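You operate a simulated robot arm through the tools that you are given. There is no shell and no other tool. Be economical: measure what you need, move in short steps, check, and stop when the job is done.

You run a simulated two-armed robot. Do the job below in one go: nothing can be reset, and whatever is moved stays where it is left.

Task
Pick up the sample bottle with the earliest date from the top of the grey cart with one hand, pass it to the other hand and put it on the counter beside the sealer. Set down upright: sample bottle.

The check looks at the end state, three seconds after you hand in, the way a careful person would. Anything else that was tipped, shoved, dropped, spilled or broken makes it a failure.

Robot
Two 7-joint arms with two-finger parallel grippers on one trunk, on a base that drives. Base frame: it is fixed to the floor where the robot stands at the start and does not move with it; the origin is under the middle of the robot, x ahead of it, y to its left, z up; the surface under the hand at the start is at about z = 820. Readings come in mm, rad, newtons and seconds.
The left shoulder is at the start at [70, 134, 1151], the right one opposite. With the tool pointing down near the work surface each hand reaches from about 100 to 640 mm from the robot's upright axis, wherever it stands, measured 20 degrees to its own side. Places, roughly: counter beside the sealer (30x20 cm) [340, 2680, 860]. Payload 1.57 kg a hand.
The TCP of each hand is the grasp point between the finger pads, 30 mm short of the fingertips. In the tool frame z runs along the fingers and y along their closing line. Largest opening 80 mm; finger width 17, thickness 12; the body of the gripper, 40 by 82 mm, starts 80 mm behind the TCP.
Orientation is that of the tool frame in the base frame, as [roll, pitch, yaw] about the fixed x, y, z axes, in that order (R = Rz(yaw) Ry(pitch) Rx(roll)). With the fingers straight down and closing along the base's y, the tool's x points along the base's -x, its y along +y and its z along -z.

Tools
- The arms move only by the tool move_arm. It takes "left_rows", "right_rows" or both (then of equal length, played together; a hand with none holds still); each is a list that holds one entry, the list of rows, each a list of 7 numbers: the shift along the base's x, y, z in units of 50 mm (1.0 is 50 mm), then the turn, a rotation vector about the base's x, y, z in units of 4 degrees (1.0 is 4 degrees), then the opening, from 0 (shut) to 1 (fully open). In form: [[[dx, dy, dz, wx, wy, wz, hand], ...]]. A call has 1 to 8 rows; each row shifts and turns the commanded pose from where the row before left it. A call with a number of a shift or a turn outside -1 to 1 is refused whole. A row lasts 0.2 s, in which the tool goes at most 50 mm and 0.15 rad; a call with a longer step from one row to the next is refused whole, and so is a gripper value outside its range. A pose out of reach is approached as far as the arm can. The call stops where the force on the tool passes 40 N (or 10 N more than at its start, if that is more) or the arm is blocked; 0.2 s more then pass. The fingers move at their own pace (about 153 mm/s each) and stop on an object; they squeeze with about 29 N. The grip force told is the motor's: it shows also when the fingers shut on nothing. Time passes only in rows, and 0.2 s behind the last, so rows that do not move let the fingers close. It gives the time, the measured TCP pose, the force on the tool (base axes), the opening and the grip force at its end, in the units of the frame above (readings bear some noise), with the torque about the TCP (base axes, N m) and any sound that the robot's microphone picked up.
- Cameras (640 x 400 px; columns grow to the right, rows downward): "scene" is now at [135.6, 3.7, 1369]; the picture's right is [0.03, -1.00, 0.00], its down [-0.66, -0.02, -0.75] and it looks along [0.75, 0.02, -0.66] (base axes); focal length 290 px, centre (320, 200). "left" rides on the left gripper at [72, 7, -122] in its tool frame; the picture's right is [-0.09, 1.00, 0.00], its down [-0.84, -0.08, -0.54] and it looks along [-0.54, -0.05, 0.84] (tool axes); focal length 238 px, centre (320, 200). "right" rides on the right gripper at [72, -7, -122] in its tool frame; the picture's right is [0.09, 1.00, 0.00], its down [-0.84, 0.08, -0.54] and it looks along [-0.54, 0.05, 0.84] (tool axes); focal length 238 px, centre (320, 200). There is no depth. A picture from a camera that has moved, and an enlarged one, comes with that camera's place and axes in the base frame and with its lens.
- camera(camera): a new picture of that camera. The clock stands still meanwhile.
- move_column(by): slides the trunk up (or, below 0, down) by that many mm; the arms and the scene camera ride with it, the base frame stays. It gives what a move gives, with no picture.
- drive_base(legs): drives the robot by 1 to 6 legs, each [ahead, left, turn to the left] in mm, mm and rad, along the robot's own axes; the way and the turn of a leg run together, so that a leg with both is an arc; at most 1500 mm and 3.142 rad a leg. The arms and the cameras ride along, it lands a little off, and it stops where it bumps. It gives what a move gives.
- head_to(pan, tilt): turns the head with the scene camera to pan (to the left, within 1.501 rad either way) and tilt (down, from -0.506 to 1.204), counted from straight ahead of the robot. It gives what a move gives.
- close_up(camera, box): a new picture of the part [left, top, right, bottom] of that camera's present view, enlarged. The clock stands still meanwhile.
- hand_in(): hands the job in; it is judged then, once.

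Work in short steps. Places have to be worked out from the pictures, the camera data and where the tool is seen: move nearer, look again, correct. Check each grasp and each placing, and mend what went wrong. You have 120 turns and 88 pictures in all, those below and enlarged ones among them. Open the grippers and draw the arms clear of the work before you hand the job in, unless the task says otherwise; then end with one line.

The tools are called after "Request:" as a command line: name --argument value ..., lists and objects as JSON in quotes. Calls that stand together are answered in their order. move_arm: Moves the arms, as the interface text tells. Its arguments: {"type":"object","properties":{"left_rows":{"type":"array","items":{"type":"array","items":{"type":"array","items":{"type":"number"}}}},"right_rows":{"type":"array","items":{"type":"array","items":{"type":"array","items":{"type":"number"}}}}},"required":[]} The other tools are called the same way: move_column (by) slides the trunk up or down; drive_base (legs) drives the base; head_to (pan, tilt) turns the head that bears the scene camera; camera (camera) takes a picture; close_up (camera, box) takes an enlarged picture of a part of a camera's view; hand_in () hands the job in.

At the start:

```text
time_s: 0.0
left_tool_pos: [457.1, 207.3, 1133.6]
left_tool_rot: [-3.14, -0.002, -3.139]
left_wrist_force: [0.2, 0.4, 0.1]
left_wrist_torque: [-0.03, -0.03, -0.03]
left_finger_gap: 80.2
left_grasp_force: 0.0
right_tool_pos: [434.6, -111.2, 1142.4]
right_tool_rot: [3.142, -0.002, 3.141]
right_wrist_force: [-0.1, -1.4, -0.1]
right_wrist_torque: [0.0, 0.01, -0.02]
right_finger_gap: 80.1
right_grasp_force: 0.2
trunk travel left (down, up): [-725.0, 215.0]
robot x, y, heading: [-3.3, -0.7, -0.0]
head pan, tilt: [0.026, 0.719]
```

scene: 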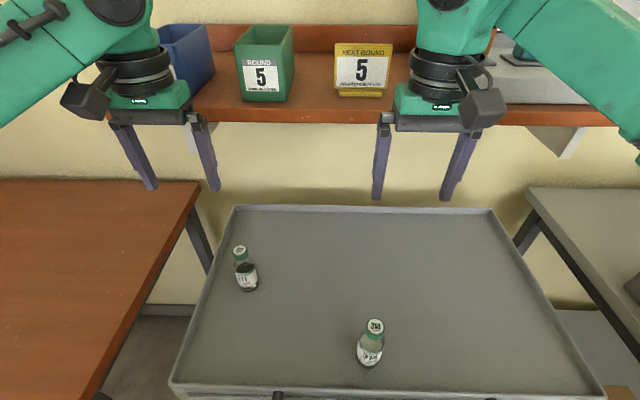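
right: 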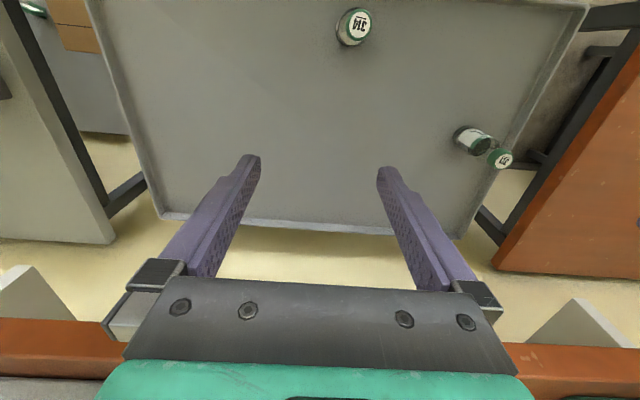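
left: 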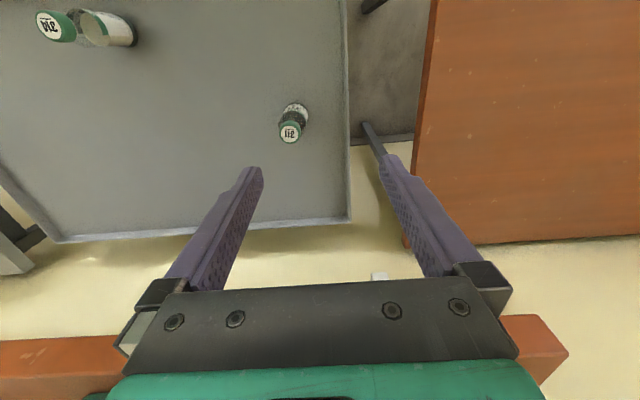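

Two bottles stand on the cart. I need to read their labels, so I take enlarged views.

Request:
close_up --camera "scene" --box '[215, 235, 279, 299]'

Request:
close_up --camera "scene" --box '[338, 310, 402, 374]'

Request:
close_up --camera "left" --box '[30, 0, 150, 60]'

Request:
close_up --camera "right" --box '[440, 110, 530, 180]'

```text
6.25 times, centred on (247, 267) of scene
camera zoom: at [135.6, 3.7, 1369.0], right [0.03, -1.0, 0.0], down [-0.66, -0.02, -0.75], along [0.75, 0.02, -0.66], focal length 1811 px, centre (776, -219)
```

zoom: 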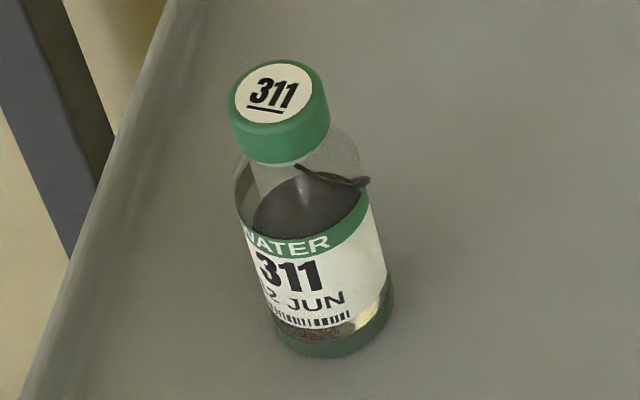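

```text
6.25 times, centred on (370, 342) of scene
camera zoom: at [135.6, 3.7, 1369.0], right [0.03, -1.0, 0.0], down [-0.66, -0.02, -0.75], along [0.75, 0.02, -0.66], focal length 1811 px, centre (8, -688)
```

zoom: 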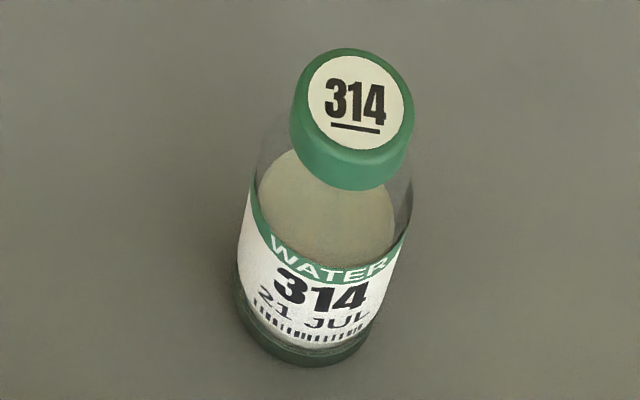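

```text
5.33 times, centred on (90, 30) of left
camera zoom: at [382.8, 213.0, 1255.7], right [0.09, 1.0, 0.0], down [0.84, -0.08, 0.54], along [0.54, -0.05, -0.84], focal length 1271 px, centre (1547, 1107)
```

zoom: 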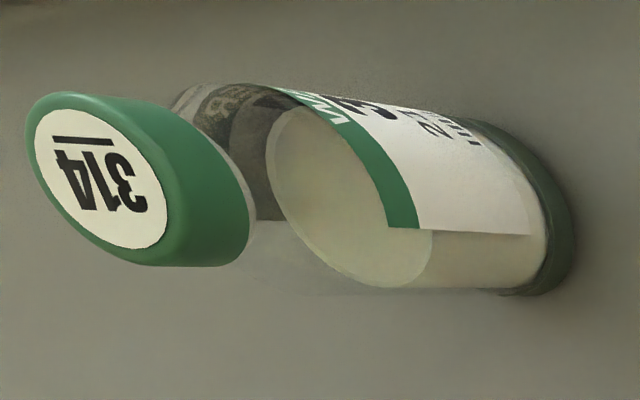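

```text
5.71 times, centred on (485, 145) of right
camera zoom: at [363.2, -117.8, 1263.2], right [-0.09, 1.0, 0.0], down [0.84, 0.08, 0.54], along [0.54, 0.05, -0.84], focal length 1362 px, centre (-623, 514)
```

zoom: 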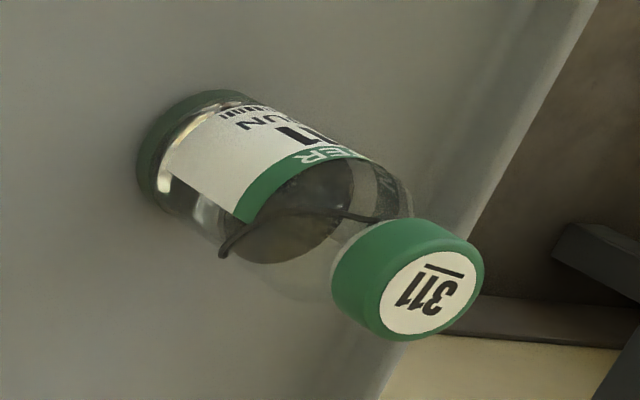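

311 is dated "?2 JUN" and 314 "21 JUL", so 311 is the earlier one. I estimate it at about (479, 164), with its top near z 936. First I look to the left for the counter and the sealer.

Request:
head_to --pan 1.45 --tilt 0.25

Request:
camera --camera "scene"

```text
time_s: 1.6
left_tool_pos: [456.1, 206.1, 1134.5]
left_tool_rot: [-3.14, -0.001, -3.141]
left_wrist_force: [0.6, 0.4, 0.2]
left_wrist_torque: [-0.01, -0.03, 0.02]
left_finger_gap: 80.1
left_grasp_force: 0.2
right_tool_pos: [435.2, -111.7, 1140.7]
right_tool_rot: [-3.141, 0.0, 3.141]
right_wrist_force: [0.1, -0.3, 0.4]
right_wrist_torque: [-0.02, 0.0, -0.03]
right_finger_gap: 80.0
right_grasp_force: 0.1
trunk travel left (down, up): [-725.0, 215.0]
robot x, y, heading: [2.8, 2.9, 0.0]
head pan, tilt: [1.45, 0.25]
```

```text
80 pictures are left
camera scene: at [62.8, 94.1, 1411.5], right [0.99, -0.12, 0.0], down [-0.03, -0.25, -0.97], along [0.12, 0.96, -0.25], focal length 290 px, centre (320, 200)
```

scene: 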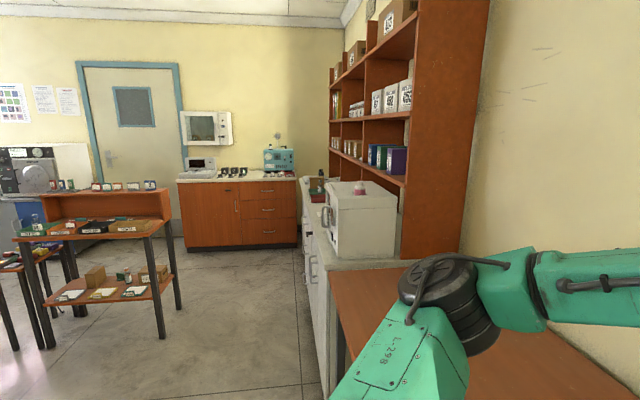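

The white appliance stands on a side counter. The goal spot projects to about pixel (316, 187), so I zoom in there.

Request:
close_up --camera "scene" --box '[250, 130, 426, 260]'

Request:
head_to --pan 0.0 --tilt 0.95

Request:
camera --camera "scene"

```text
3.08 times, centred on (338, 195) of scene
camera zoom: at [62.8, 94.1, 1411.5], right [0.99, -0.12, 0.0], down [-0.03, -0.25, -0.97], along [0.12, 0.96, -0.25], focal length 892 px, centre (265, 215)
```

zoom: 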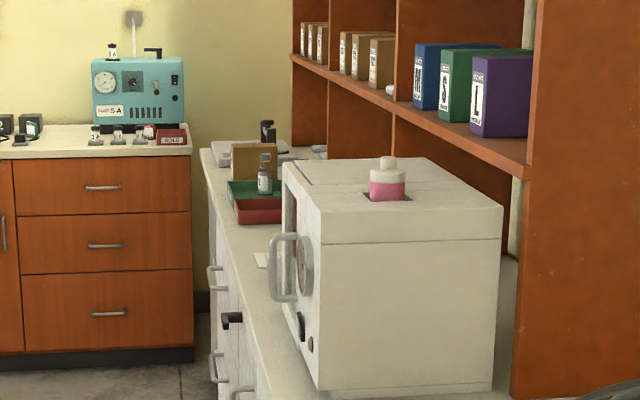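

```text
time_s: 3.1
left_tool_pos: [456.1, 207.3, 1134.0]
left_tool_rot: [-3.139, -0.003, -3.14]
left_wrist_force: [0.4, 0.2, -0.4]
left_wrist_torque: [0.01, 0.0, -0.01]
left_finger_gap: 80.3
left_grasp_force: 0.1
right_tool_pos: [435.0, -110.9, 1141.1]
right_tool_rot: [-3.142, -0.001, -3.141]
right_wrist_force: [0.1, -0.7, 0.1]
right_wrist_torque: [0.0, -0.01, 0.01]
right_finger_gap: 80.0
right_grasp_force: 0.2
trunk travel left (down, up): [-725.0, 215.0]
robot x, y, heading: [-0.8, -2.7, 0.006]
head pan, tilt: [0.0, 0.949]
```

```text
78 pictures are left
camera scene: at [124.2, 1.5, 1350.9], right [0.0, -1.0, 0.0], down [-0.81, 0.0, -0.58], along [0.58, 0.0, -0.81], focal length 290 px, centre (320, 200)
```

scene: 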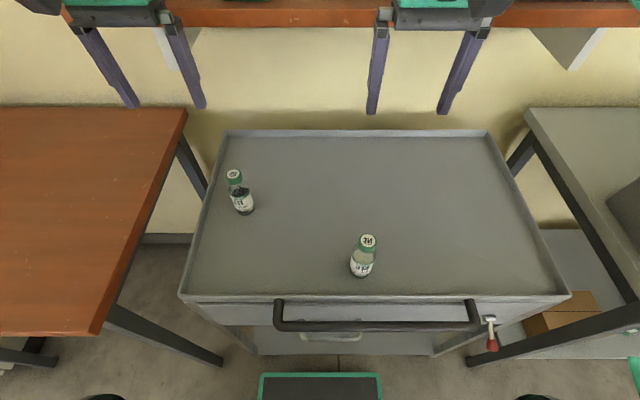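

Only two bottles are on the cart, and both estimates put 311 at about (480, 164) with its top at z≈936. I move the left hand over it and check with its camera.

Request:
move_arm --left_rows '[[[0.24, -0.43, -0.5, 0, 0, 0, 1], [0.24, -0.43, -0.8, 0, 0, 0, 1], [0, 0, -0.8, 0, 0, 0, 1]]]'

Request:
camera --camera "left"

Request:
close_up --camera "scene" --box '[190, 130, 310, 230]'

```text
time_s: 3.9
left_tool_pos: [480.8, 164.6, 1028.8]
left_tool_rot: [-3.141, -0.001, -3.14]
left_wrist_force: [-0.5, 1.2, -0.2]
left_wrist_torque: [-0.03, 0.01, 0.0]
left_finger_gap: 80.2
left_grasp_force: 0.1
right_tool_pos: [437.0, -110.1, 1139.9]
right_tool_rot: [3.141, -0.002, -3.141]
right_wrist_force: [1.2, -0.4, -0.7]
right_wrist_torque: [-0.01, 0.04, -0.02]
right_finger_gap: 80.0
right_grasp_force: 0.0
trunk travel left (down, up): [-725.0, 215.0]
robot x, y, heading: [1.6, -2.1, 0.003]
head pan, tilt: [0.0, 0.949]
```

```text
77 pictures are left
camera left: at [408.1, 169.8, 1149.8], right [0.09, 1.0, 0.0], down [0.84, -0.07, 0.54], along [0.54, -0.05, -0.84], focal length 238 px, centre (320, 200)
```

left: 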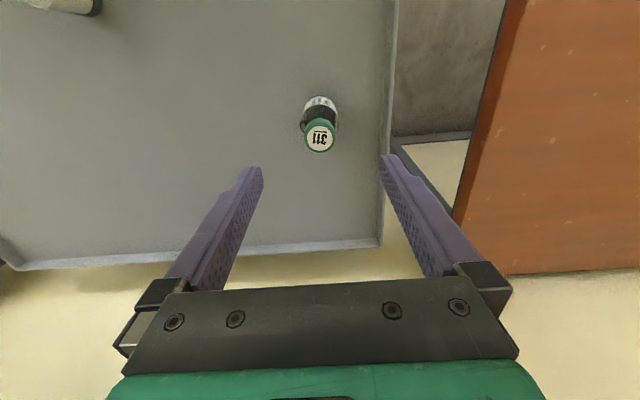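

```text
4.00 times, centred on (250, 180) of scene
camera zoom: at [126.1, 2.4, 1350.7], right [0.0, -1.0, 0.0], down [-0.81, 0.0, -0.58], along [0.58, 0.0, -0.81], focal length 1159 px, centre (600, 280)
```

zoom: 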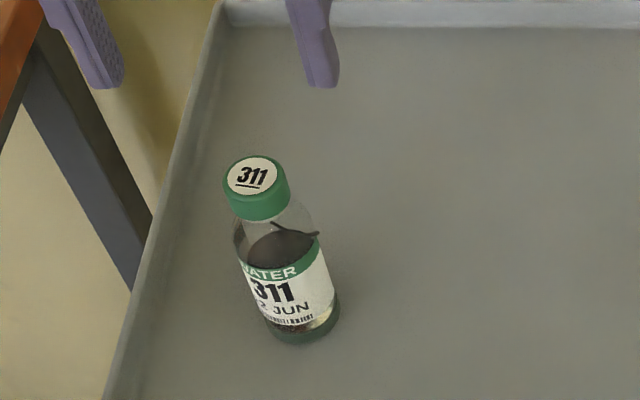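

The left camera ray puts the cap top at (479, 163, 936), which matches. I descend so the pads are at cap height (z≈924) and stop there before closing.

Request:
move_arm --left_rows '[[[-0.03, 0, -0.7, 0, 0, 0, 0.8], [0, 0, -0.7, 0, 0, 0, 0.8], [0, 0, -0.68, 0, 0, 0, 0.8], [0, 0, 0, 0, 0, 0, 0.8]]]'

Request:
camera --camera "left"

Request:
close_up --camera "scene" --box '[190, 110, 310, 230]'

```text
time_s: 4.9
left_tool_pos: [477.9, 164.4, 925.4]
left_tool_rot: [-3.14, -0.001, -3.14]
left_wrist_force: [0.5, -0.8, 0.4]
left_wrist_torque: [0.03, 0.04, -0.02]
left_finger_gap: 64.0
left_grasp_force: 0.1
right_tool_pos: [435.0, -111.0, 1140.9]
right_tool_rot: [-3.141, -0.002, 3.141]
right_wrist_force: [0.2, 0.1, -0.3]
right_wrist_torque: [0.01, -0.03, -0.01]
right_finger_gap: 80.2
right_grasp_force: 0.0
trunk travel left (down, up): [-725.0, 215.0]
robot x, y, heading: [-0.0, -0.6, 0.007]
head pan, tilt: [0.0, 0.949]
```

```text
75 pictures are left
camera left: at [404.8, 170.2, 1046.8], right [0.09, 1.0, 0.0], down [0.84, -0.08, 0.54], along [0.54, -0.05, -0.84], focal length 238 px, centre (320, 200)
```

left: 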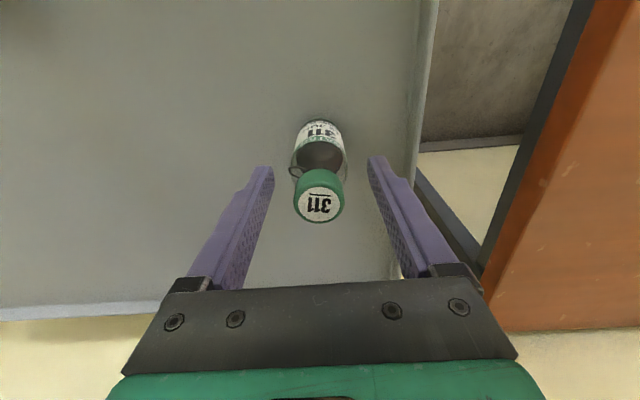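

```text
3.33 times, centred on (250, 170) of scene
camera zoom: at [124.0, 1.4, 1350.9], right [0.0, -1.0, 0.0], down [-0.81, 0.0, -0.58], along [0.58, 0.0, -0.81], focal length 966 px, centre (553, 300)
```

zoom: 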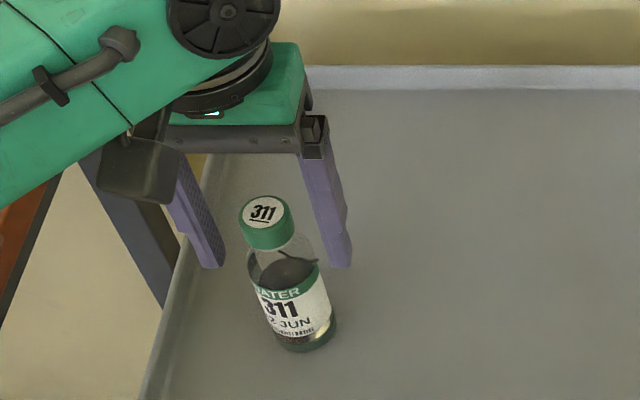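

The hand is centred on the cap, but the fingertips (z≈895) would meet the wider shoulder. I raise 12 mm so that the pads take only the cap, then close.

Request:
move_arm --left_rows '[[[0.02, -0.02, 0.24, 0, 0, 0, 0.8], [0, 0, 0, 0, 0, 0, 0.0], [0, 0, 0, 0, 0, 0, 0.0], [0, 0, 0, 0, 0, 0, 0.0]]]'

Request:
camera --camera "left"

```text
time_s: 5.9
left_tool_pos: [479.9, 162.7, 937.4]
left_tool_rot: [-3.142, 0.0, -3.14]
left_wrist_force: [0.1, 0.3, -0.4]
left_wrist_torque: [0.01, 0.01, -0.04]
left_finger_gap: 33.0
left_grasp_force: 28.2
right_tool_pos: [435.4, -112.2, 1139.7]
right_tool_rot: [3.141, 0.001, -3.14]
right_wrist_force: [0.4, -0.2, 0.1]
right_wrist_torque: [-0.01, 0.02, 0.01]
right_finger_gap: 79.9
right_grasp_force: 0.0
trunk travel left (down, up): [-725.0, 215.0]
robot x, y, heading: [-0.1, -1.6, -0.002]
head pan, tilt: [0.0, 0.949]
```

```text
73 pictures are left
camera left: at [405.9, 169.4, 1058.6], right [0.09, 1.0, 0.0], down [0.84, -0.08, 0.54], along [0.54, -0.05, -0.84], focal length 238 px, centre (320, 200)
```

left: 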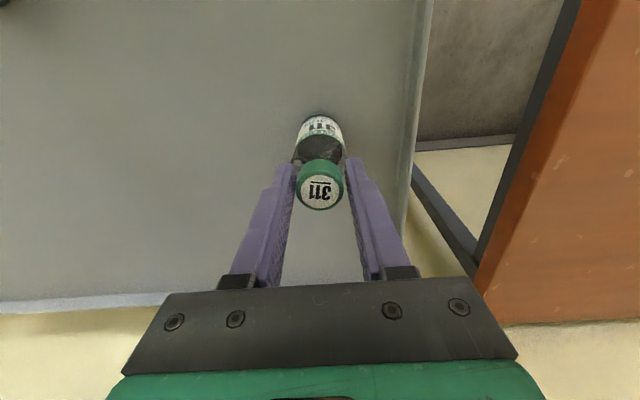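

The fingers stopped at a 33 mm gap with 28 N, so they are on the cap. I lift straight up.

Request:
move_arm --left_rows '[[[0, 0, 0.3, 0, 0, 0, 0], [0, 0, 0.6, 0, 0, 0, 0], [0, 0, 0.8, 0, 0, 0, 0], [0, 0, 0.8, 0, 0, 0, 0], [0, 0, 0.8, 0, 0, 0, 0], [0, 0, 0.7, 0, 0, 0, 0]]]'

Request:
camera --camera "scene"

```text
time_s: 7.0
left_tool_pos: [477.8, 165.5, 1063.1]
left_tool_rot: [3.135, -0.034, 3.141]
left_wrist_force: [1.3, 3.1, -5.8]
left_wrist_torque: [-0.39, 0.35, 0.07]
left_finger_gap: 32.9
left_grasp_force: 29.0
right_tool_pos: [437.5, -111.0, 1140.4]
right_tool_rot: [3.141, 0.0, 3.14]
right_wrist_force: [-0.8, 0.0, 0.1]
right_wrist_torque: [-0.01, -0.02, -0.01]
right_finger_gap: 79.9
right_grasp_force: 0.0
trunk travel left (down, up): [-725.0, 215.0]
robot x, y, heading: [-4.4, 1.3, -0.001]
head pan, tilt: [0.0, 0.949]
stopped in row 5 (left hand): the force on the tool passed its limit at 73 N (the readings are from after the stop); the commanded pose is now the measured one
```

```text
72 pictures are left
camera scene: at [125.5, 2.3, 1350.7], right [0.0, -1.0, 0.0], down [-0.81, 0.0, -0.58], along [0.58, 0.0, -0.81], focal length 290 px, centre (320, 200)
```

scene: 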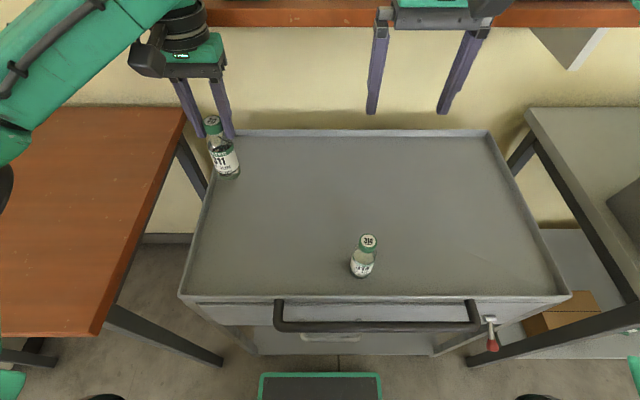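

Something stopped the lift at 73 N. I look closely before moving on, since the dark strand on the bottle could be a snag.

Request:
close_up --camera "scene" --box '[130, 0, 290, 200]'

Request:
camera --camera "left"

Request:
camera --camera "right"

```text
2.00 times, centred on (210, 100) of scene
camera zoom: at [125.5, 2.3, 1350.7], right [0.0, -1.0, 0.0], down [-0.81, 0.0, -0.58], along [0.58, 0.0, -0.81], focal length 580 px, centre (540, 400)
```

zoom: 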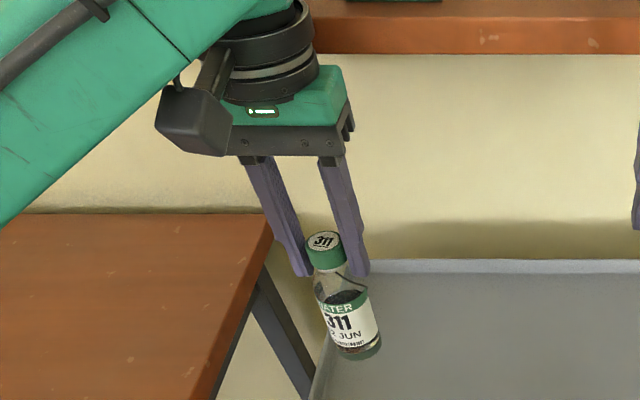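

```text
70 pictures are left
camera left: at [407.6, 170.1, 1187.1], right [0.09, 1.0, 0.0], down [0.85, -0.08, 0.51], along [0.51, -0.05, -0.86], focal length 238 px, centre (320, 200)
```

left: 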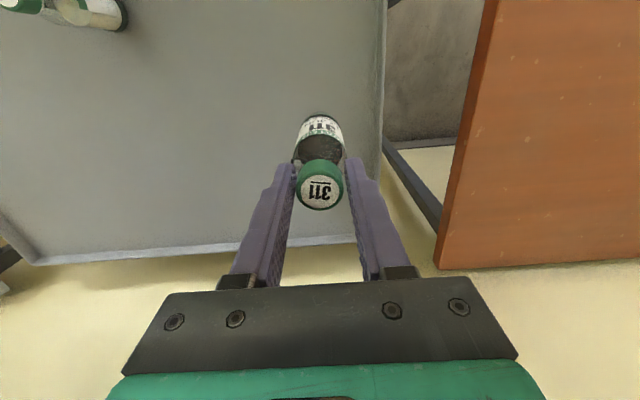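

```text
69 pictures are left
camera right: at [364.4, -117.0, 1263.0], right [-0.09, 1.0, 0.0], down [0.84, 0.08, 0.54], along [0.54, 0.05, -0.84], focal length 238 px, centre (320, 200)
```

right: 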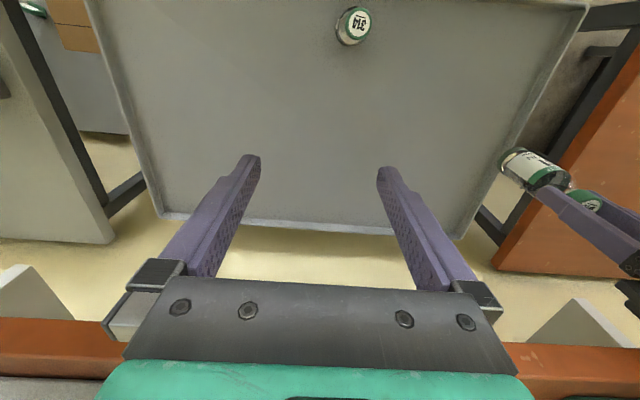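

The bottle is held cleanly with no snag. The wrist most likely met the wall shelf from below. I lower a little, draw back toward the robot and take another look.

Request:
move_arm --left_rows '[[[0, 0, -0.3, 0, 0, 0, 0], [-0.5, 0, 0, 0, -0.45, 0, 0], [-0.7, 0, 0, 0, 0, 0, 0], [-0.7, 0, 0, 0, 0, 0, 0]]]'

Request:
head_to --pan 0.0 --tilt 0.5

Request:
camera --camera "scene"

```text
time_s: 8.0
left_tool_pos: [379.9, 164.5, 1049.3]
left_tool_rot: [3.134, 0.003, 3.138]
left_wrist_force: [-0.2, -0.4, -0.5]
left_wrist_torque: [-0.01, -0.01, 0.01]
left_finger_gap: 32.8
left_grasp_force: 28.6
right_tool_pos: [433.5, -110.7, 1142.2]
right_tool_rot: [-3.141, 0.001, 3.141]
right_wrist_force: [0.0, 0.7, -0.2]
right_wrist_torque: [-0.02, -0.03, -0.03]
right_finger_gap: 80.0
right_grasp_force: 0.0
trunk travel left (down, up): [-725.0, 215.0]
robot x, y, heading: [0.3, -2.1, 0.002]
head pan, tilt: [0.0, 0.949]
```

```text
time_s: 8.9
left_tool_pos: [381.8, 164.9, 1048.7]
left_tool_rot: [3.136, 0.002, 3.141]
left_wrist_force: [-0.8, 0.7, -0.7]
left_wrist_torque: [-0.01, 0.01, -0.01]
left_finger_gap: 32.8
left_grasp_force: 29.3
right_tool_pos: [435.0, -112.3, 1140.2]
right_tool_rot: [3.141, -0.001, 3.141]
right_wrist_force: [0.9, -0.3, -0.6]
right_wrist_torque: [0.0, 0.01, 0.01]
right_finger_gap: 79.8
right_grasp_force: 0.1
trunk travel left (down, up): [-725.0, 215.0]
robot x, y, heading: [2.5, -1.8, 0.004]
head pan, tilt: [0.0, 0.499]
```

```text
68 pictures are left
camera scene: at [142.6, 1.3, 1388.3], right [0.0, -1.0, 0.0], down [-0.48, 0.0, -0.88], along [0.88, 0.0, -0.48], focal length 290 px, centre (320, 200)
```

scene: 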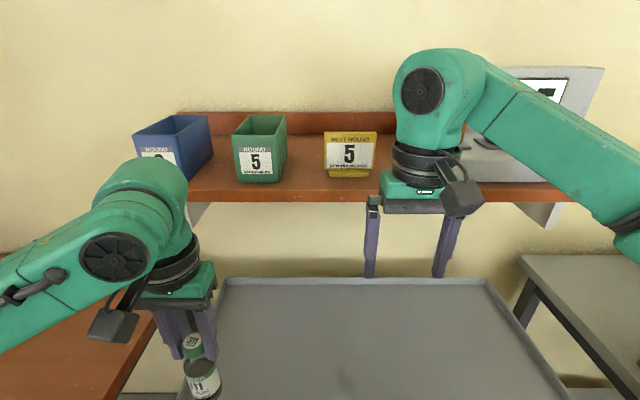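

The bins and shelf look untouched, and the bottle hangs upright in the left hand. I raise it to clear everything and look at the floor to the left and right before backing off.

Request:
move_arm --left_rows '[[[-0.3, 0, 0.5, 0, 0, 0, 0], [-0.3, -0.3, 0.6, 0, 0, 0, 0], [0, -0.3, 0.5, 0, 0, 0, 0]]]'

Request:
head_to --pan 1.5 --tilt 0.75

Request:
camera --camera "scene"

Request:
head_to --pan -1.5 --tilt 0.5

Request:
camera --camera "scene"

```text
time_s: 9.7
left_tool_pos: [351.8, 133.3, 1129.9]
left_tool_rot: [3.134, 0.001, 3.139]
left_wrist_force: [-0.4, -0.7, -0.1]
left_wrist_torque: [-0.02, 0.01, 0.0]
left_finger_gap: 32.7
left_grasp_force: 28.9
right_tool_pos: [434.8, -112.3, 1142.0]
right_tool_rot: [3.14, 0.001, 3.141]
right_wrist_force: [0.3, 0.4, 0.0]
right_wrist_torque: [-0.01, 0.0, 0.04]
right_finger_gap: 80.1
right_grasp_force: 0.1
trunk travel left (down, up): [-725.0, 215.0]
robot x, y, heading: [-1.2, -3.0, 0.0]
head pan, tilt: [0.0, 0.499]
```

```text
time_s: 11.3
left_tool_pos: [350.6, 133.9, 1130.8]
left_tool_rot: [3.136, 0.002, 3.139]
left_wrist_force: [-0.8, -0.3, -0.8]
left_wrist_torque: [0.02, 0.02, -0.03]
left_finger_gap: 32.7
left_grasp_force: 29.3
right_tool_pos: [435.0, -110.9, 1141.2]
right_tool_rot: [3.14, 0.0, -3.142]
right_wrist_force: [0.0, 0.7, -0.2]
right_wrist_torque: [-0.03, 0.02, -0.02]
right_finger_gap: 80.3
right_grasp_force: 0.0
trunk travel left (down, up): [-725.0, 215.0]
robot x, y, heading: [-1.4, -0.5, 0.006]
head pan, tilt: [1.499, 0.75]
```

```text
67 pictures are left
camera scene: at [57.5, 84.0, 1366.4], right [1.0, -0.07, 0.0], down [-0.05, -0.68, -0.73], along [0.05, 0.73, -0.68], focal length 290 px, centre (320, 200)
```

scene: 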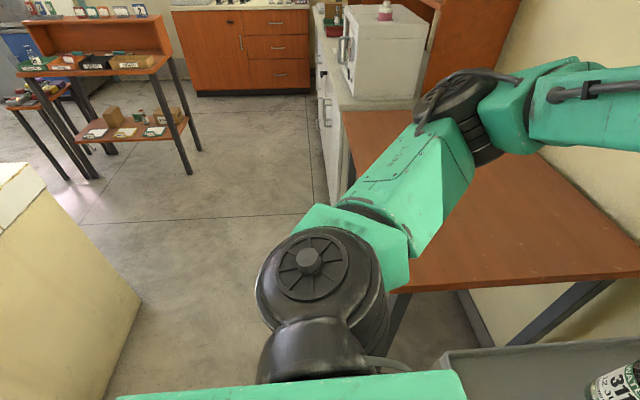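

```text
time_s: 13.9
left_tool_pos: [351.4, 133.7, 1130.6]
left_tool_rot: [3.137, 0.002, 3.139]
left_wrist_force: [0.2, -0.5, 0.0]
left_wrist_torque: [-0.02, 0.03, -0.02]
left_finger_gap: 32.6
left_grasp_force: 29.0
right_tool_pos: [435.0, -111.6, 1142.0]
right_tool_rot: [-3.142, 0.001, 3.141]
right_wrist_force: [0.5, -0.5, 0.0]
right_wrist_torque: [-0.03, -0.02, 0.0]
right_finger_gap: 79.7
right_grasp_force: 0.0
trunk travel left (down, up): [-725.0, 215.0]
robot x, y, heading: [-0.3, 1.8, 0.002]
head pan, tilt: [-1.499, 0.499]
```

```text
66 pictures are left
camera scene: at [58.1, -89.4, 1388.4], right [-1.0, -0.07, 0.0], down [-0.03, 0.48, -0.88], along [0.06, -0.88, -0.48], focal length 290 px, centre (320, 200)
```

scene: 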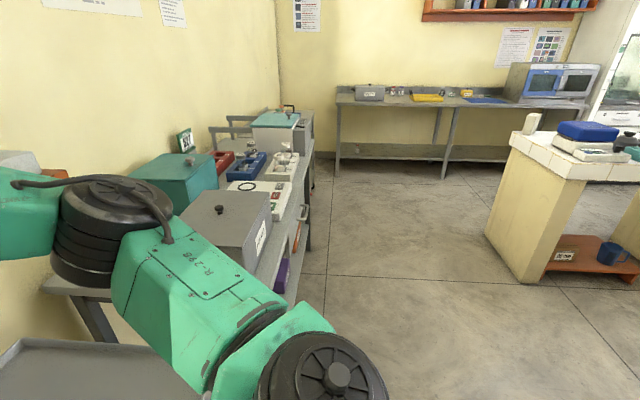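

There is an island about 0.8 m behind me and a clear aisle to the left. I back 300 mm away from the cart and shelf so the handover has free space.

Request:
drive_base --legs '[[-300, 0, 0]]'

Request:
head_to --pan 0.0 --tilt 0.7

Request:
camera --camera "scene"

```text
time_s: 16.0
left_tool_pos: [53.0, 133.8, 1129.7]
left_tool_rot: [3.137, 0.0, 3.137]
left_wrist_force: [-0.6, -0.4, -1.1]
left_wrist_torque: [-0.05, -0.02, 0.0]
left_finger_gap: 32.2
left_grasp_force: 28.8
right_tool_pos: [136.4, -112.2, 1140.4]
right_tool_rot: [3.14, -0.003, 3.141]
right_wrist_force: [0.3, 0.6, -0.4]
right_wrist_torque: [-0.02, -0.03, 0.02]
right_finger_gap: 80.0
right_grasp_force: 0.1
trunk travel left (down, up): [-725.0, 215.0]
robot x, y, heading: [-299.0, -2.1, -0.006]
head pan, tilt: [-1.499, 0.499]
```

```text
time_s: 17.6
left_tool_pos: [51.4, 132.4, 1130.7]
left_tool_rot: [3.137, 0.002, 3.138]
left_wrist_force: [0.6, 0.7, -1.3]
left_wrist_torque: [0.01, 0.01, 0.05]
left_finger_gap: 31.9
left_grasp_force: 29.1
right_tool_pos: [136.0, -113.1, 1140.7]
right_tool_rot: [-3.141, 0.0, 3.14]
right_wrist_force: [-0.7, 0.0, 0.1]
right_wrist_torque: [-0.01, 0.03, 0.02]
right_finger_gap: 80.2
right_grasp_force: 0.1
trunk travel left (down, up): [-725.0, 215.0]
robot x, y, heading: [-295.9, 1.7, -0.003]
head pan, tilt: [0.0, 0.7]
```

```text
65 pictures are left
camera scene: at [-163.4, 1.4, 1370.6], right [0.0, -1.0, 0.0], down [-0.64, 0.0, -0.76], along [0.76, 0.0, -0.64], focal length 290 px, centre (320, 200)
```

scene: 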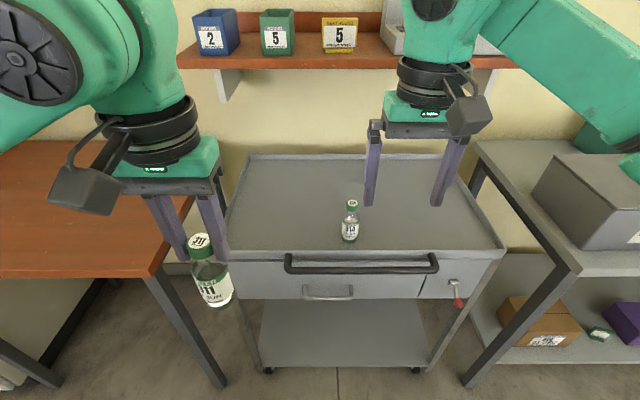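

The finger gap has drifted from 33.0 to 31.9, so I check whether the bottle is slipping.

Request:
close_up --camera "left" --box '[260, 100, 380, 230]'

Request:
close_up --camera "scene" --box '[130, 180, 270, 320]'

```text
3.08 times, centred on (320, 165) of left
camera zoom: at [-22.0, 138.8, 1252.1], right [0.1, 1.0, 0.01], down [0.84, -0.08, 0.54], along [0.54, -0.05, -0.84], focal length 733 px, centre (320, 308)
```

zoom: 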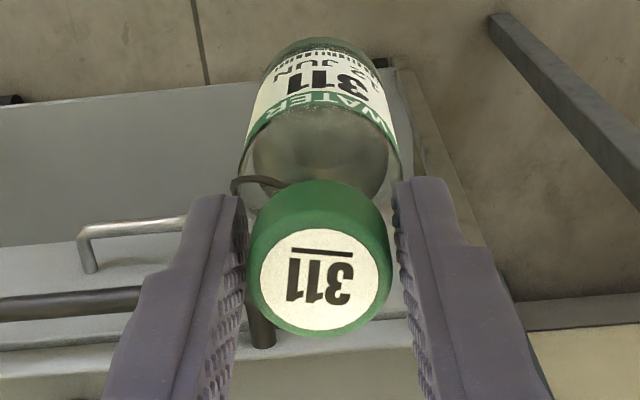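

```text
2.86 times, centred on (200, 250) of scene
camera zoom: at [-163.4, 1.4, 1370.6], right [0.0, -1.0, 0.0], down [-0.64, 0.0, -0.76], along [0.76, 0.0, -0.64], focal length 828 px, centre (663, 57)
```

zoom: 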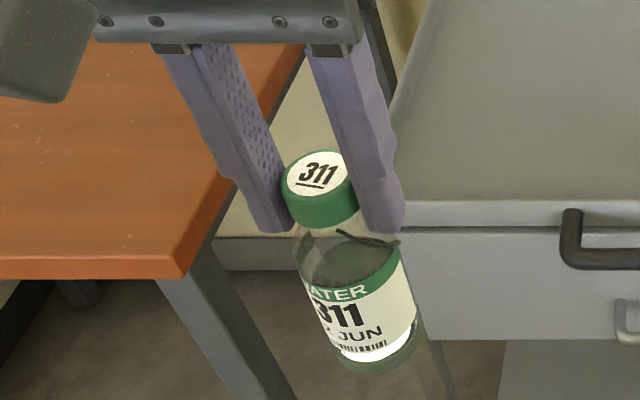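

The bottle is held firmly, with its cap top at about TCP height and only 1–2 mm of drift. For the handover I tilt the right gripper 48° forward so it can take the lower body while the left holds the cap.

Request:
move_arm --right_rows '[[[-0.1, -0.1, 0, 0, -1, 0, 1], [-0.1, -0.1, 0, 0, -1, 0, 1], [-0.1, 0, 0, 0, -1, 0, 1], [-0.1, 0, 0, 0, -1, 0, 1], [-0.1, 0, 0, 0, -1, 0, 1], [-0.1, 0, -0.1, 0, -1, 0, 1], [-0.1, 0, -0.1, 0, -1, 0, 1], [0, 0, -0.1, 0, -1, 0, 1]]]'

Request:
move_arm --right_rows '[[[0, 0, 0, 0, -1, 0, 1], [0, 0, 0, 0, -1, 0, 1], [0, 0, 0, 0, -1, 0, 1], [0, 0, 0, 0, -1, 0, 1]]]' --left_rows '[[[0.6, -0.4, 0, 0, 0, 0, 0], [0.6, -0.6, 0, 0, 0, 0, 0], [0.7, -0.6, 0, 0, 0, 0, 0], [0.7, -0.6, 0, 0, 0, 0, 0]]]'

Request:
camera --camera "scene"

Request:
camera --camera "right"

```text
time_s: 19.4
left_tool_pos: [52.1, 134.0, 1130.3]
left_tool_rot: [3.134, 0.0, 3.137]
left_wrist_force: [0.2, 0.3, -1.3]
left_wrist_torque: [0.0, -0.02, 0.03]
left_finger_gap: 31.8
left_grasp_force: 29.0
right_tool_pos: [99.9, -122.4, 1126.5]
right_tool_rot: [3.138, 0.562, 3.137]
right_wrist_force: [-0.3, -0.8, -0.3]
right_wrist_torque: [0.0, 0.03, 0.0]
right_finger_gap: 80.0
right_grasp_force: 0.1
trunk travel left (down, up): [-725.0, 215.0]
robot x, y, heading: [-298.9, -0.7, -0.001]
head pan, tilt: [0.0, 0.7]
```

```text
time_s: 20.4
left_tool_pos: [182.7, 20.4, 1130.3]
left_tool_rot: [3.133, 0.002, 3.136]
left_wrist_force: [0.9, -0.2, -1.1]
left_wrist_torque: [0.04, 0.0, 0.0]
left_finger_gap: 31.6
left_grasp_force: 29.2
right_tool_pos: [100.6, -124.3, 1125.9]
right_tool_rot: [3.133, 0.838, 3.135]
right_wrist_force: [0.2, -1.0, 0.0]
right_wrist_torque: [0.0, 0.02, 0.07]
right_finger_gap: 80.0
right_grasp_force: 0.0
trunk travel left (down, up): [-725.0, 215.0]
robot x, y, heading: [-300.1, 2.6, 0.002]
head pan, tilt: [0.0, 0.7]
```

```text
62 pictures are left
camera scene: at [-162.3, -1.7, 1370.5], right [0.0, -1.0, 0.0], down [-0.65, 0.0, -0.76], along [0.76, 0.0, -0.65], focal length 290 px, centre (320, 200)
```

scene: 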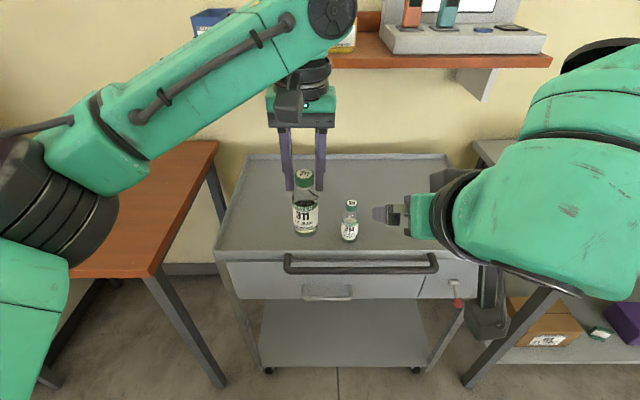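

```text
61 pictures are left
camera right: at [-37.6, -131.0, 1153.7], right [-0.06, 1.0, -0.06], down [0.16, 0.07, 0.98], along [0.99, 0.05, -0.16], focal length 238 px, centre (320, 200)
```

right: 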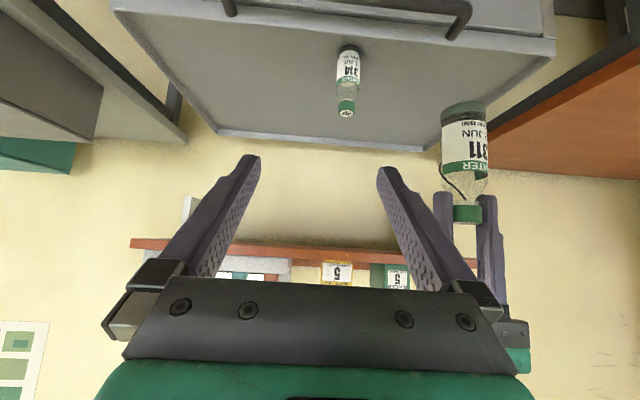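

The right camera ray puts the bottle at (182, 22) with its bottom at about z 1011, as computed. I bring the right hand sideways in line with it at the pre-grasp point.

Request:
move_arm --right_rows '[[[0, 0.7, 0, 0, 0, 0, 1], [0, 0.8, 0, 0, 0, 0, 1], [0, 0.8, 0, 0, 0, 0, 1], [0, 0.6, 0, 0, 0, 0, 1]]]'

Request:
camera --camera "right"

Request:
camera --camera "scene"

```text
time_s: 21.4
left_tool_pos: [183.2, 23.8, 1130.9]
left_tool_rot: [3.136, 0.001, 3.137]
left_wrist_force: [0.1, -0.4, -0.6]
left_wrist_torque: [-0.01, 0.0, 0.02]
left_finger_gap: 31.5
left_grasp_force: 29.2
right_tool_pos: [100.2, 25.0, 1125.7]
right_tool_rot: [3.14, 0.837, 3.138]
right_wrist_force: [-1.2, -0.8, 0.4]
right_wrist_torque: [-0.02, 0.0, -0.02]
right_finger_gap: 80.0
right_grasp_force: 0.1
trunk travel left (down, up): [-725.0, 215.0]
robot x, y, heading: [-302.4, -0.5, -0.0]
head pan, tilt: [0.0, 0.7]
```

```text
60 pictures are left
camera right: at [-39.4, 18.4, 1153.7], right [-0.06, 1.0, -0.07], down [0.16, 0.08, 0.98], along [0.99, 0.05, -0.16], focal length 238 px, centre (320, 200)
```

right: 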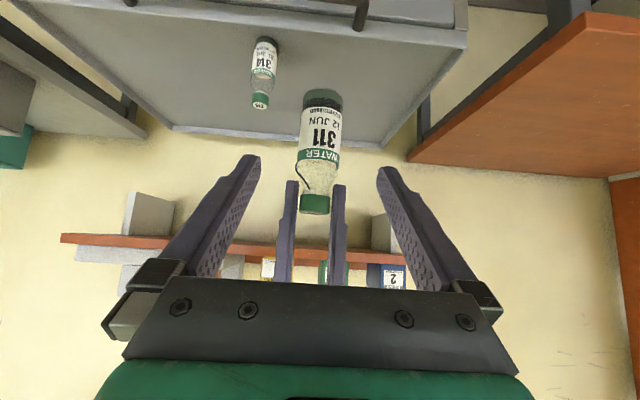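

```text
59 pictures are left
camera scene: at [-163.3, 3.4, 1370.6], right [0.0, -1.0, 0.0], down [-0.64, 0.0, -0.76], along [0.76, 0.0, -0.64], focal length 290 px, centre (320, 200)
```

scene: 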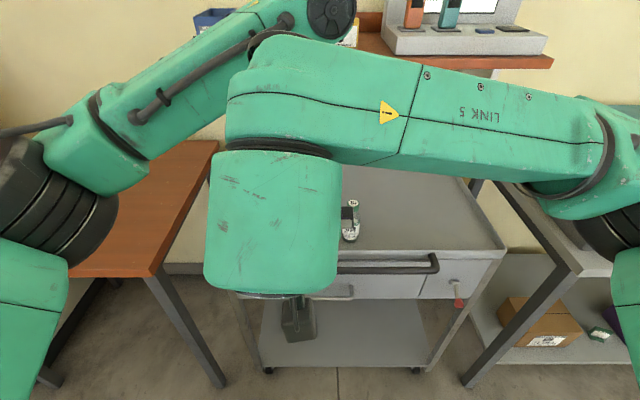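

The label reads 12 JUN, so this is the right bottle, and it is centred between the right fingers. I advance 110 mm along the tool axis to straddle its lower body.

Request:
move_arm --right_rows '[[[0.3, -0.03, -0.27, 0, 0, 0, 1], [0.35, 0, -0.315, 0, 0, 0, 1], [0.35, 0, -0.315, 0, 0, 0, 1], [0.35, 0, -0.315, 0, 0, 0, 1], [0.29, 0, -0.26, 0, 0, 0, 1]]]'

Request:
camera --camera "right"

Request:
camera --camera "left"

```text
time_s: 22.6
left_tool_pos: [181.1, 22.6, 1129.6]
left_tool_rot: [3.137, 0.001, 3.137]
left_wrist_force: [0.5, 0.0, -0.3]
left_wrist_torque: [0.04, -0.02, 0.01]
left_finger_gap: 31.4
left_grasp_force: 28.9
right_tool_pos: [182.8, 23.2, 1051.6]
right_tool_rot: [3.14, 0.837, 3.139]
right_wrist_force: [0.5, -0.2, -0.6]
right_wrist_torque: [0.0, 0.01, 0.02]
right_finger_gap: 80.1
right_grasp_force: 0.0
trunk travel left (down, up): [-725.0, 215.0]
robot x, y, heading: [-297.7, 1.0, -0.005]
head pan, tilt: [0.0, 0.7]
```

```text
58 pictures are left
camera right: at [43.9, 16.1, 1080.7], right [-0.06, 1.0, -0.07], down [0.16, 0.07, 0.98], along [0.99, 0.05, -0.16], focal length 238 px, centre (320, 200)
```

right: 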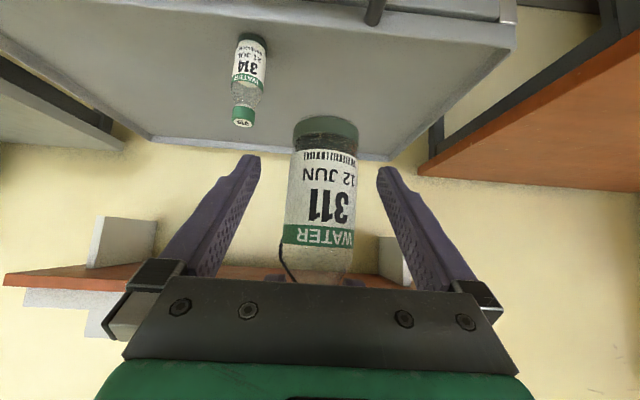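

```text
57 pictures are left
camera left: at [107.8, 28.2, 1252.2], right [0.1, 1.0, 0.01], down [0.84, -0.08, 0.54], along [0.54, -0.05, -0.84], focal length 238 px, centre (320, 200)
```

left: 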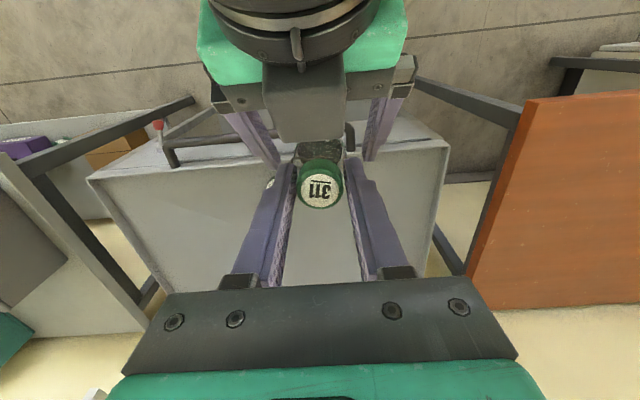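

The right fingers straddle the body symmetrically. I close the right hand while the left keeps holding.

Request:
move_arm --right_rows '[[[0, 0, 0, 0, 0, 0, 0.3], [0, 0, 0, 0, 0, 0, 0], [0, 0, 0, 0, 0, 0, 0], [0, 0, 0, 0, 0, 0, 0]]]'

Request:
camera --camera "right"

```text
time_s: 23.6
left_tool_pos: [180.8, 23.4, 1131.6]
left_tool_rot: [3.137, 0.001, 3.135]
left_wrist_force: [-5.1, -3.8, 5.0]
left_wrist_torque: [-0.13, 0.27, -0.01]
left_finger_gap: 31.5
left_grasp_force: 28.9
right_tool_pos: [181.8, 22.8, 1052.1]
right_tool_rot: [3.138, 0.838, 3.139]
right_wrist_force: [3.7, 3.5, -5.6]
right_wrist_torque: [-0.16, 0.07, -0.01]
right_finger_gap: 38.7
right_grasp_force: 28.9
trunk travel left (down, up): [-725.0, 215.0]
robot x, y, heading: [-299.5, -1.9, 0.004]
head pan, tilt: [0.0, 0.7]
```

```text
56 pictures are left
camera right: at [43.1, 16.0, 1080.9], right [-0.06, 1.0, -0.07], down [0.16, 0.08, 0.98], along [0.99, 0.05, -0.16], focal length 238 px, centre (320, 200)
```

right: 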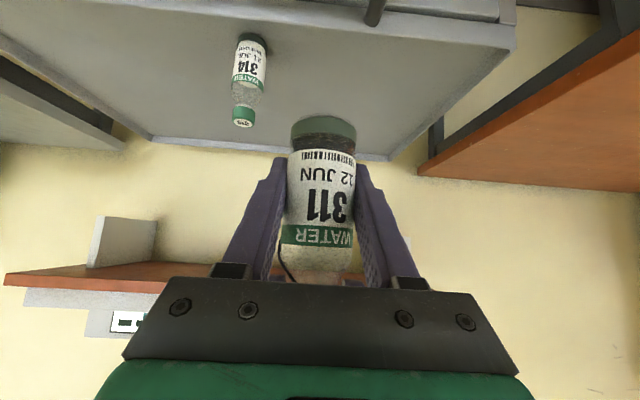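

The right hand holds the body (38.7 mm, 29 N) with forces balanced between the hands. Now I open the left hand and raise it off the cap.

Request:
move_arm --left_rows '[[[0, 0, 0, 0, 0, 0, 0.5], [0, 0, 0, 0, 0, 0, 0.7], [0, 0, 0.3, 0, 0, 0, 0.7], [0, 0, 0.6, 0, 0, 0, 0.7], [0, 0, 0.6, 0, 0, 0, 0.7], [0, 0, 0.6, 0, 0, 0, 0.7]]]'

Request:
camera --camera "left"

Request:
camera --camera "right"

```text
time_s: 25.0
left_tool_pos: [180.6, 21.4, 1237.4]
left_tool_rot: [3.136, 0.004, 3.138]
left_wrist_force: [0.2, 0.4, -0.4]
left_wrist_torque: [0.02, 0.0, 0.01]
left_finger_gap: 56.0
left_grasp_force: 0.0
right_tool_pos: [180.3, 20.9, 1053.1]
right_tool_rot: [3.135, 0.839, 3.137]
right_wrist_force: [-0.5, 0.3, 0.0]
right_wrist_torque: [0.03, 0.02, 0.0]
right_finger_gap: 38.9
right_grasp_force: 29.0
trunk travel left (down, up): [-725.0, 215.0]
robot x, y, heading: [-301.2, 0.4, -0.003]
head pan, tilt: [0.0, 0.7]
```

```text
55 pictures are left
camera left: at [106.3, 27.5, 1358.0], right [0.1, 1.0, 0.01], down [0.83, -0.08, 0.54], along [0.54, -0.05, -0.84], focal length 238 px, centre (320, 200)
```

left: 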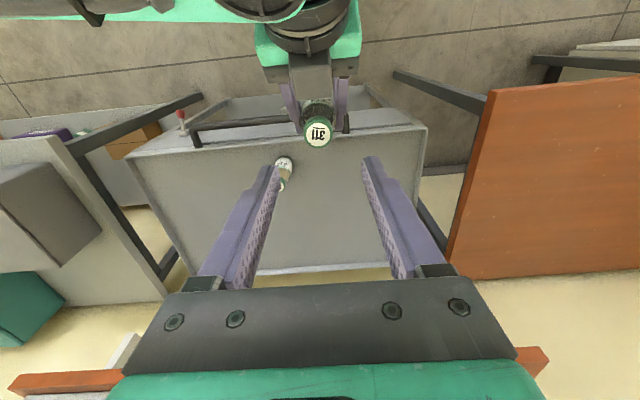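

```text
54 pictures are left
camera right: at [42.1, 14.8, 1081.5], right [-0.06, 1.0, -0.07], down [0.16, 0.07, 0.98], along [0.99, 0.05, -0.16], focal length 238 px, centre (320, 200)
```

right: 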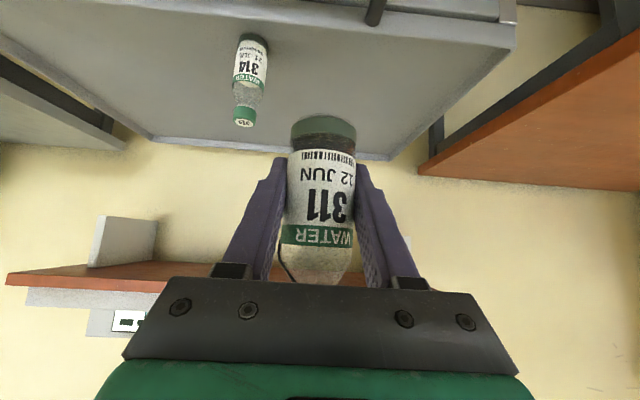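

Handover complete: the bottle sits upright in the right hand and the left is clear. I move the left arm aside, back off a little more and drive left along the aisle to a halfway point.

Request:
move_arm --left_rows '[[[-0.4, 0.7, 0.2, 0, 0, 0, 0.7], [-0.4, 0.8, 0, 0, 0, 0, 0.7], [-0.4, 0.8, 0, 0, 0, 0, 0.7], [-0.4, 0.8, 0, 0, 0, 0, 0.7], [-0.2, 0.8, 0, 0, 0, 0, 0.7]]]'

Request:
drive_base --legs '[[-70, 0, 0], [0, 1000, 0]]'

Request:
head_to --pan 0.9 --tilt 0.5

Request:
camera --camera "scene"

```text
time_s: 26.2
left_tool_pos: [90.7, 220.3, 1244.3]
left_tool_rot: [3.137, 0.005, 3.136]
left_wrist_force: [0.1, 0.2, -0.2]
left_wrist_torque: [0.0, -0.02, -0.03]
left_finger_gap: 55.6
left_grasp_force: 0.0
right_tool_pos: [181.1, 23.6, 1053.2]
right_tool_rot: [3.14, 0.838, 3.139]
right_wrist_force: [-0.2, -0.7, 0.2]
right_wrist_torque: [-0.03, 0.01, -0.01]
right_finger_gap: 38.4
right_grasp_force: 28.9
trunk travel left (down, up): [-725.0, 215.0]
robot x, y, heading: [-302.7, 1.0, -0.002]
head pan, tilt: [0.0, 0.7]
```

```text
time_s: 31.9
left_tool_pos: [37.3, 1208.9, 1245.0]
left_tool_rot: [3.135, 0.001, 3.12]
left_wrist_force: [0.7, -0.2, 0.5]
left_wrist_torque: [-0.01, 0.03, -0.02]
left_finger_gap: 55.8
left_grasp_force: 0.1
right_tool_pos: [123.4, 1010.4, 1052.0]
right_tool_rot: [3.138, 0.838, 3.12]
right_wrist_force: [-0.1, 0.2, -1.0]
right_wrist_torque: [-0.03, 0.0, 0.0]
right_finger_gap: 38.5
right_grasp_force: 29.3
trunk travel left (down, up): [-725.0, 215.0]
robot x, y, heading: [-354.6, 996.2, -0.02]
head pan, tilt: [0.0, 0.7]
```

```text
time_s: 33.1
left_tool_pos: [37.8, 1209.1, 1244.7]
left_tool_rot: [3.138, 0.001, 3.12]
left_wrist_force: [0.4, -0.5, 0.0]
left_wrist_torque: [-0.02, -0.02, 0.0]
left_finger_gap: 55.8
left_grasp_force: 0.0
right_tool_pos: [123.4, 1011.5, 1052.2]
right_tool_rot: [3.138, 0.839, 3.121]
right_wrist_force: [-0.2, 0.2, -0.3]
right_wrist_torque: [0.0, -0.01, -0.05]
right_finger_gap: 38.4
right_grasp_force: 29.4
trunk travel left (down, up): [-725.0, 215.0]
robot x, y, heading: [-356.3, 998.9, -0.021]
head pan, tilt: [0.901, 0.499]
```

```text
53 pictures are left
camera scene: at [-249.5, 1068.5, 1388.4], right [0.77, -0.64, 0.0], down [-0.31, -0.37, -0.88], along [0.56, 0.68, -0.48], focal length 290 px, centre (320, 200)
```

scene: 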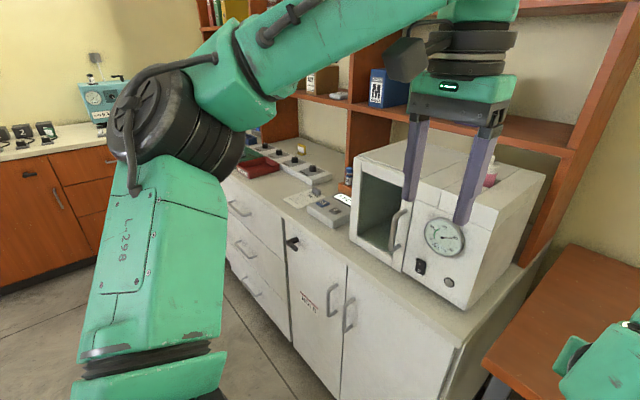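

The way is clear. I continue left about 1.3 m, correcting the heading, and then look at the goal area.

Request:
drive_base --legs '[[0, 0, 0.02], [0, 1350, 0]]'

Request:
head_to --pan 0.3 --tilt 0.6

Request:
camera --camera "scene"

```text
time_s: 40.2
left_tool_pos: [27.3, 2566.6, 1244.5]
left_tool_rot: [3.132, 0.001, -3.138]
left_wrist_force: [-0.3, 0.9, 0.7]
left_wrist_torque: [-0.01, -0.01, 0.0]
left_finger_gap: 56.0
left_grasp_force: 0.0
right_tool_pos: [120.2, 2372.7, 1052.8]
right_tool_rot: [3.138, 0.838, -3.138]
right_wrist_force: [-0.8, -0.1, 0.5]
right_wrist_torque: [-0.01, -0.02, 0.0]
right_finger_gap: 38.7
right_grasp_force: 29.2
trunk travel left (down, up): [-725.0, 215.0]
robot x, y, heading: [-365.4, 2348.5, 0.004]
head pan, tilt: [0.901, 0.499]
```

```text
time_s: 41.2
left_tool_pos: [28.1, 2567.5, 1244.8]
left_tool_rot: [3.134, 0.003, -3.137]
left_wrist_force: [-0.1, -0.5, -0.4]
left_wrist_torque: [-0.02, -0.03, 0.01]
left_finger_gap: 55.8
left_grasp_force: 0.0
right_tool_pos: [120.2, 2372.8, 1052.6]
right_tool_rot: [3.138, 0.838, -3.139]
right_wrist_force: [-0.1, -0.5, -0.9]
right_wrist_torque: [0.0, -0.01, -0.02]
right_finger_gap: 38.6
right_grasp_force: 29.0
trunk travel left (down, up): [-725.0, 215.0]
robot x, y, heading: [-362.3, 2349.6, 0.004]
head pan, tilt: [0.3, 0.6]
```

```text
52 pictures are left
camera scene: at [-226.6, 2375.9, 1379.3], right [0.3, -0.95, 0.0], down [-0.54, -0.17, -0.83], along [0.79, 0.25, -0.56], focal length 290 px, centre (320, 200)
```

scene: 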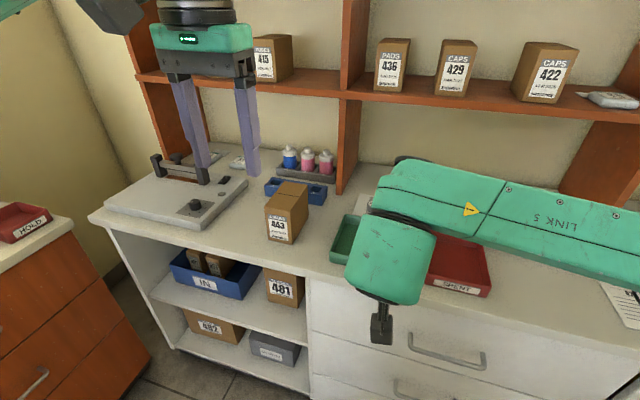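

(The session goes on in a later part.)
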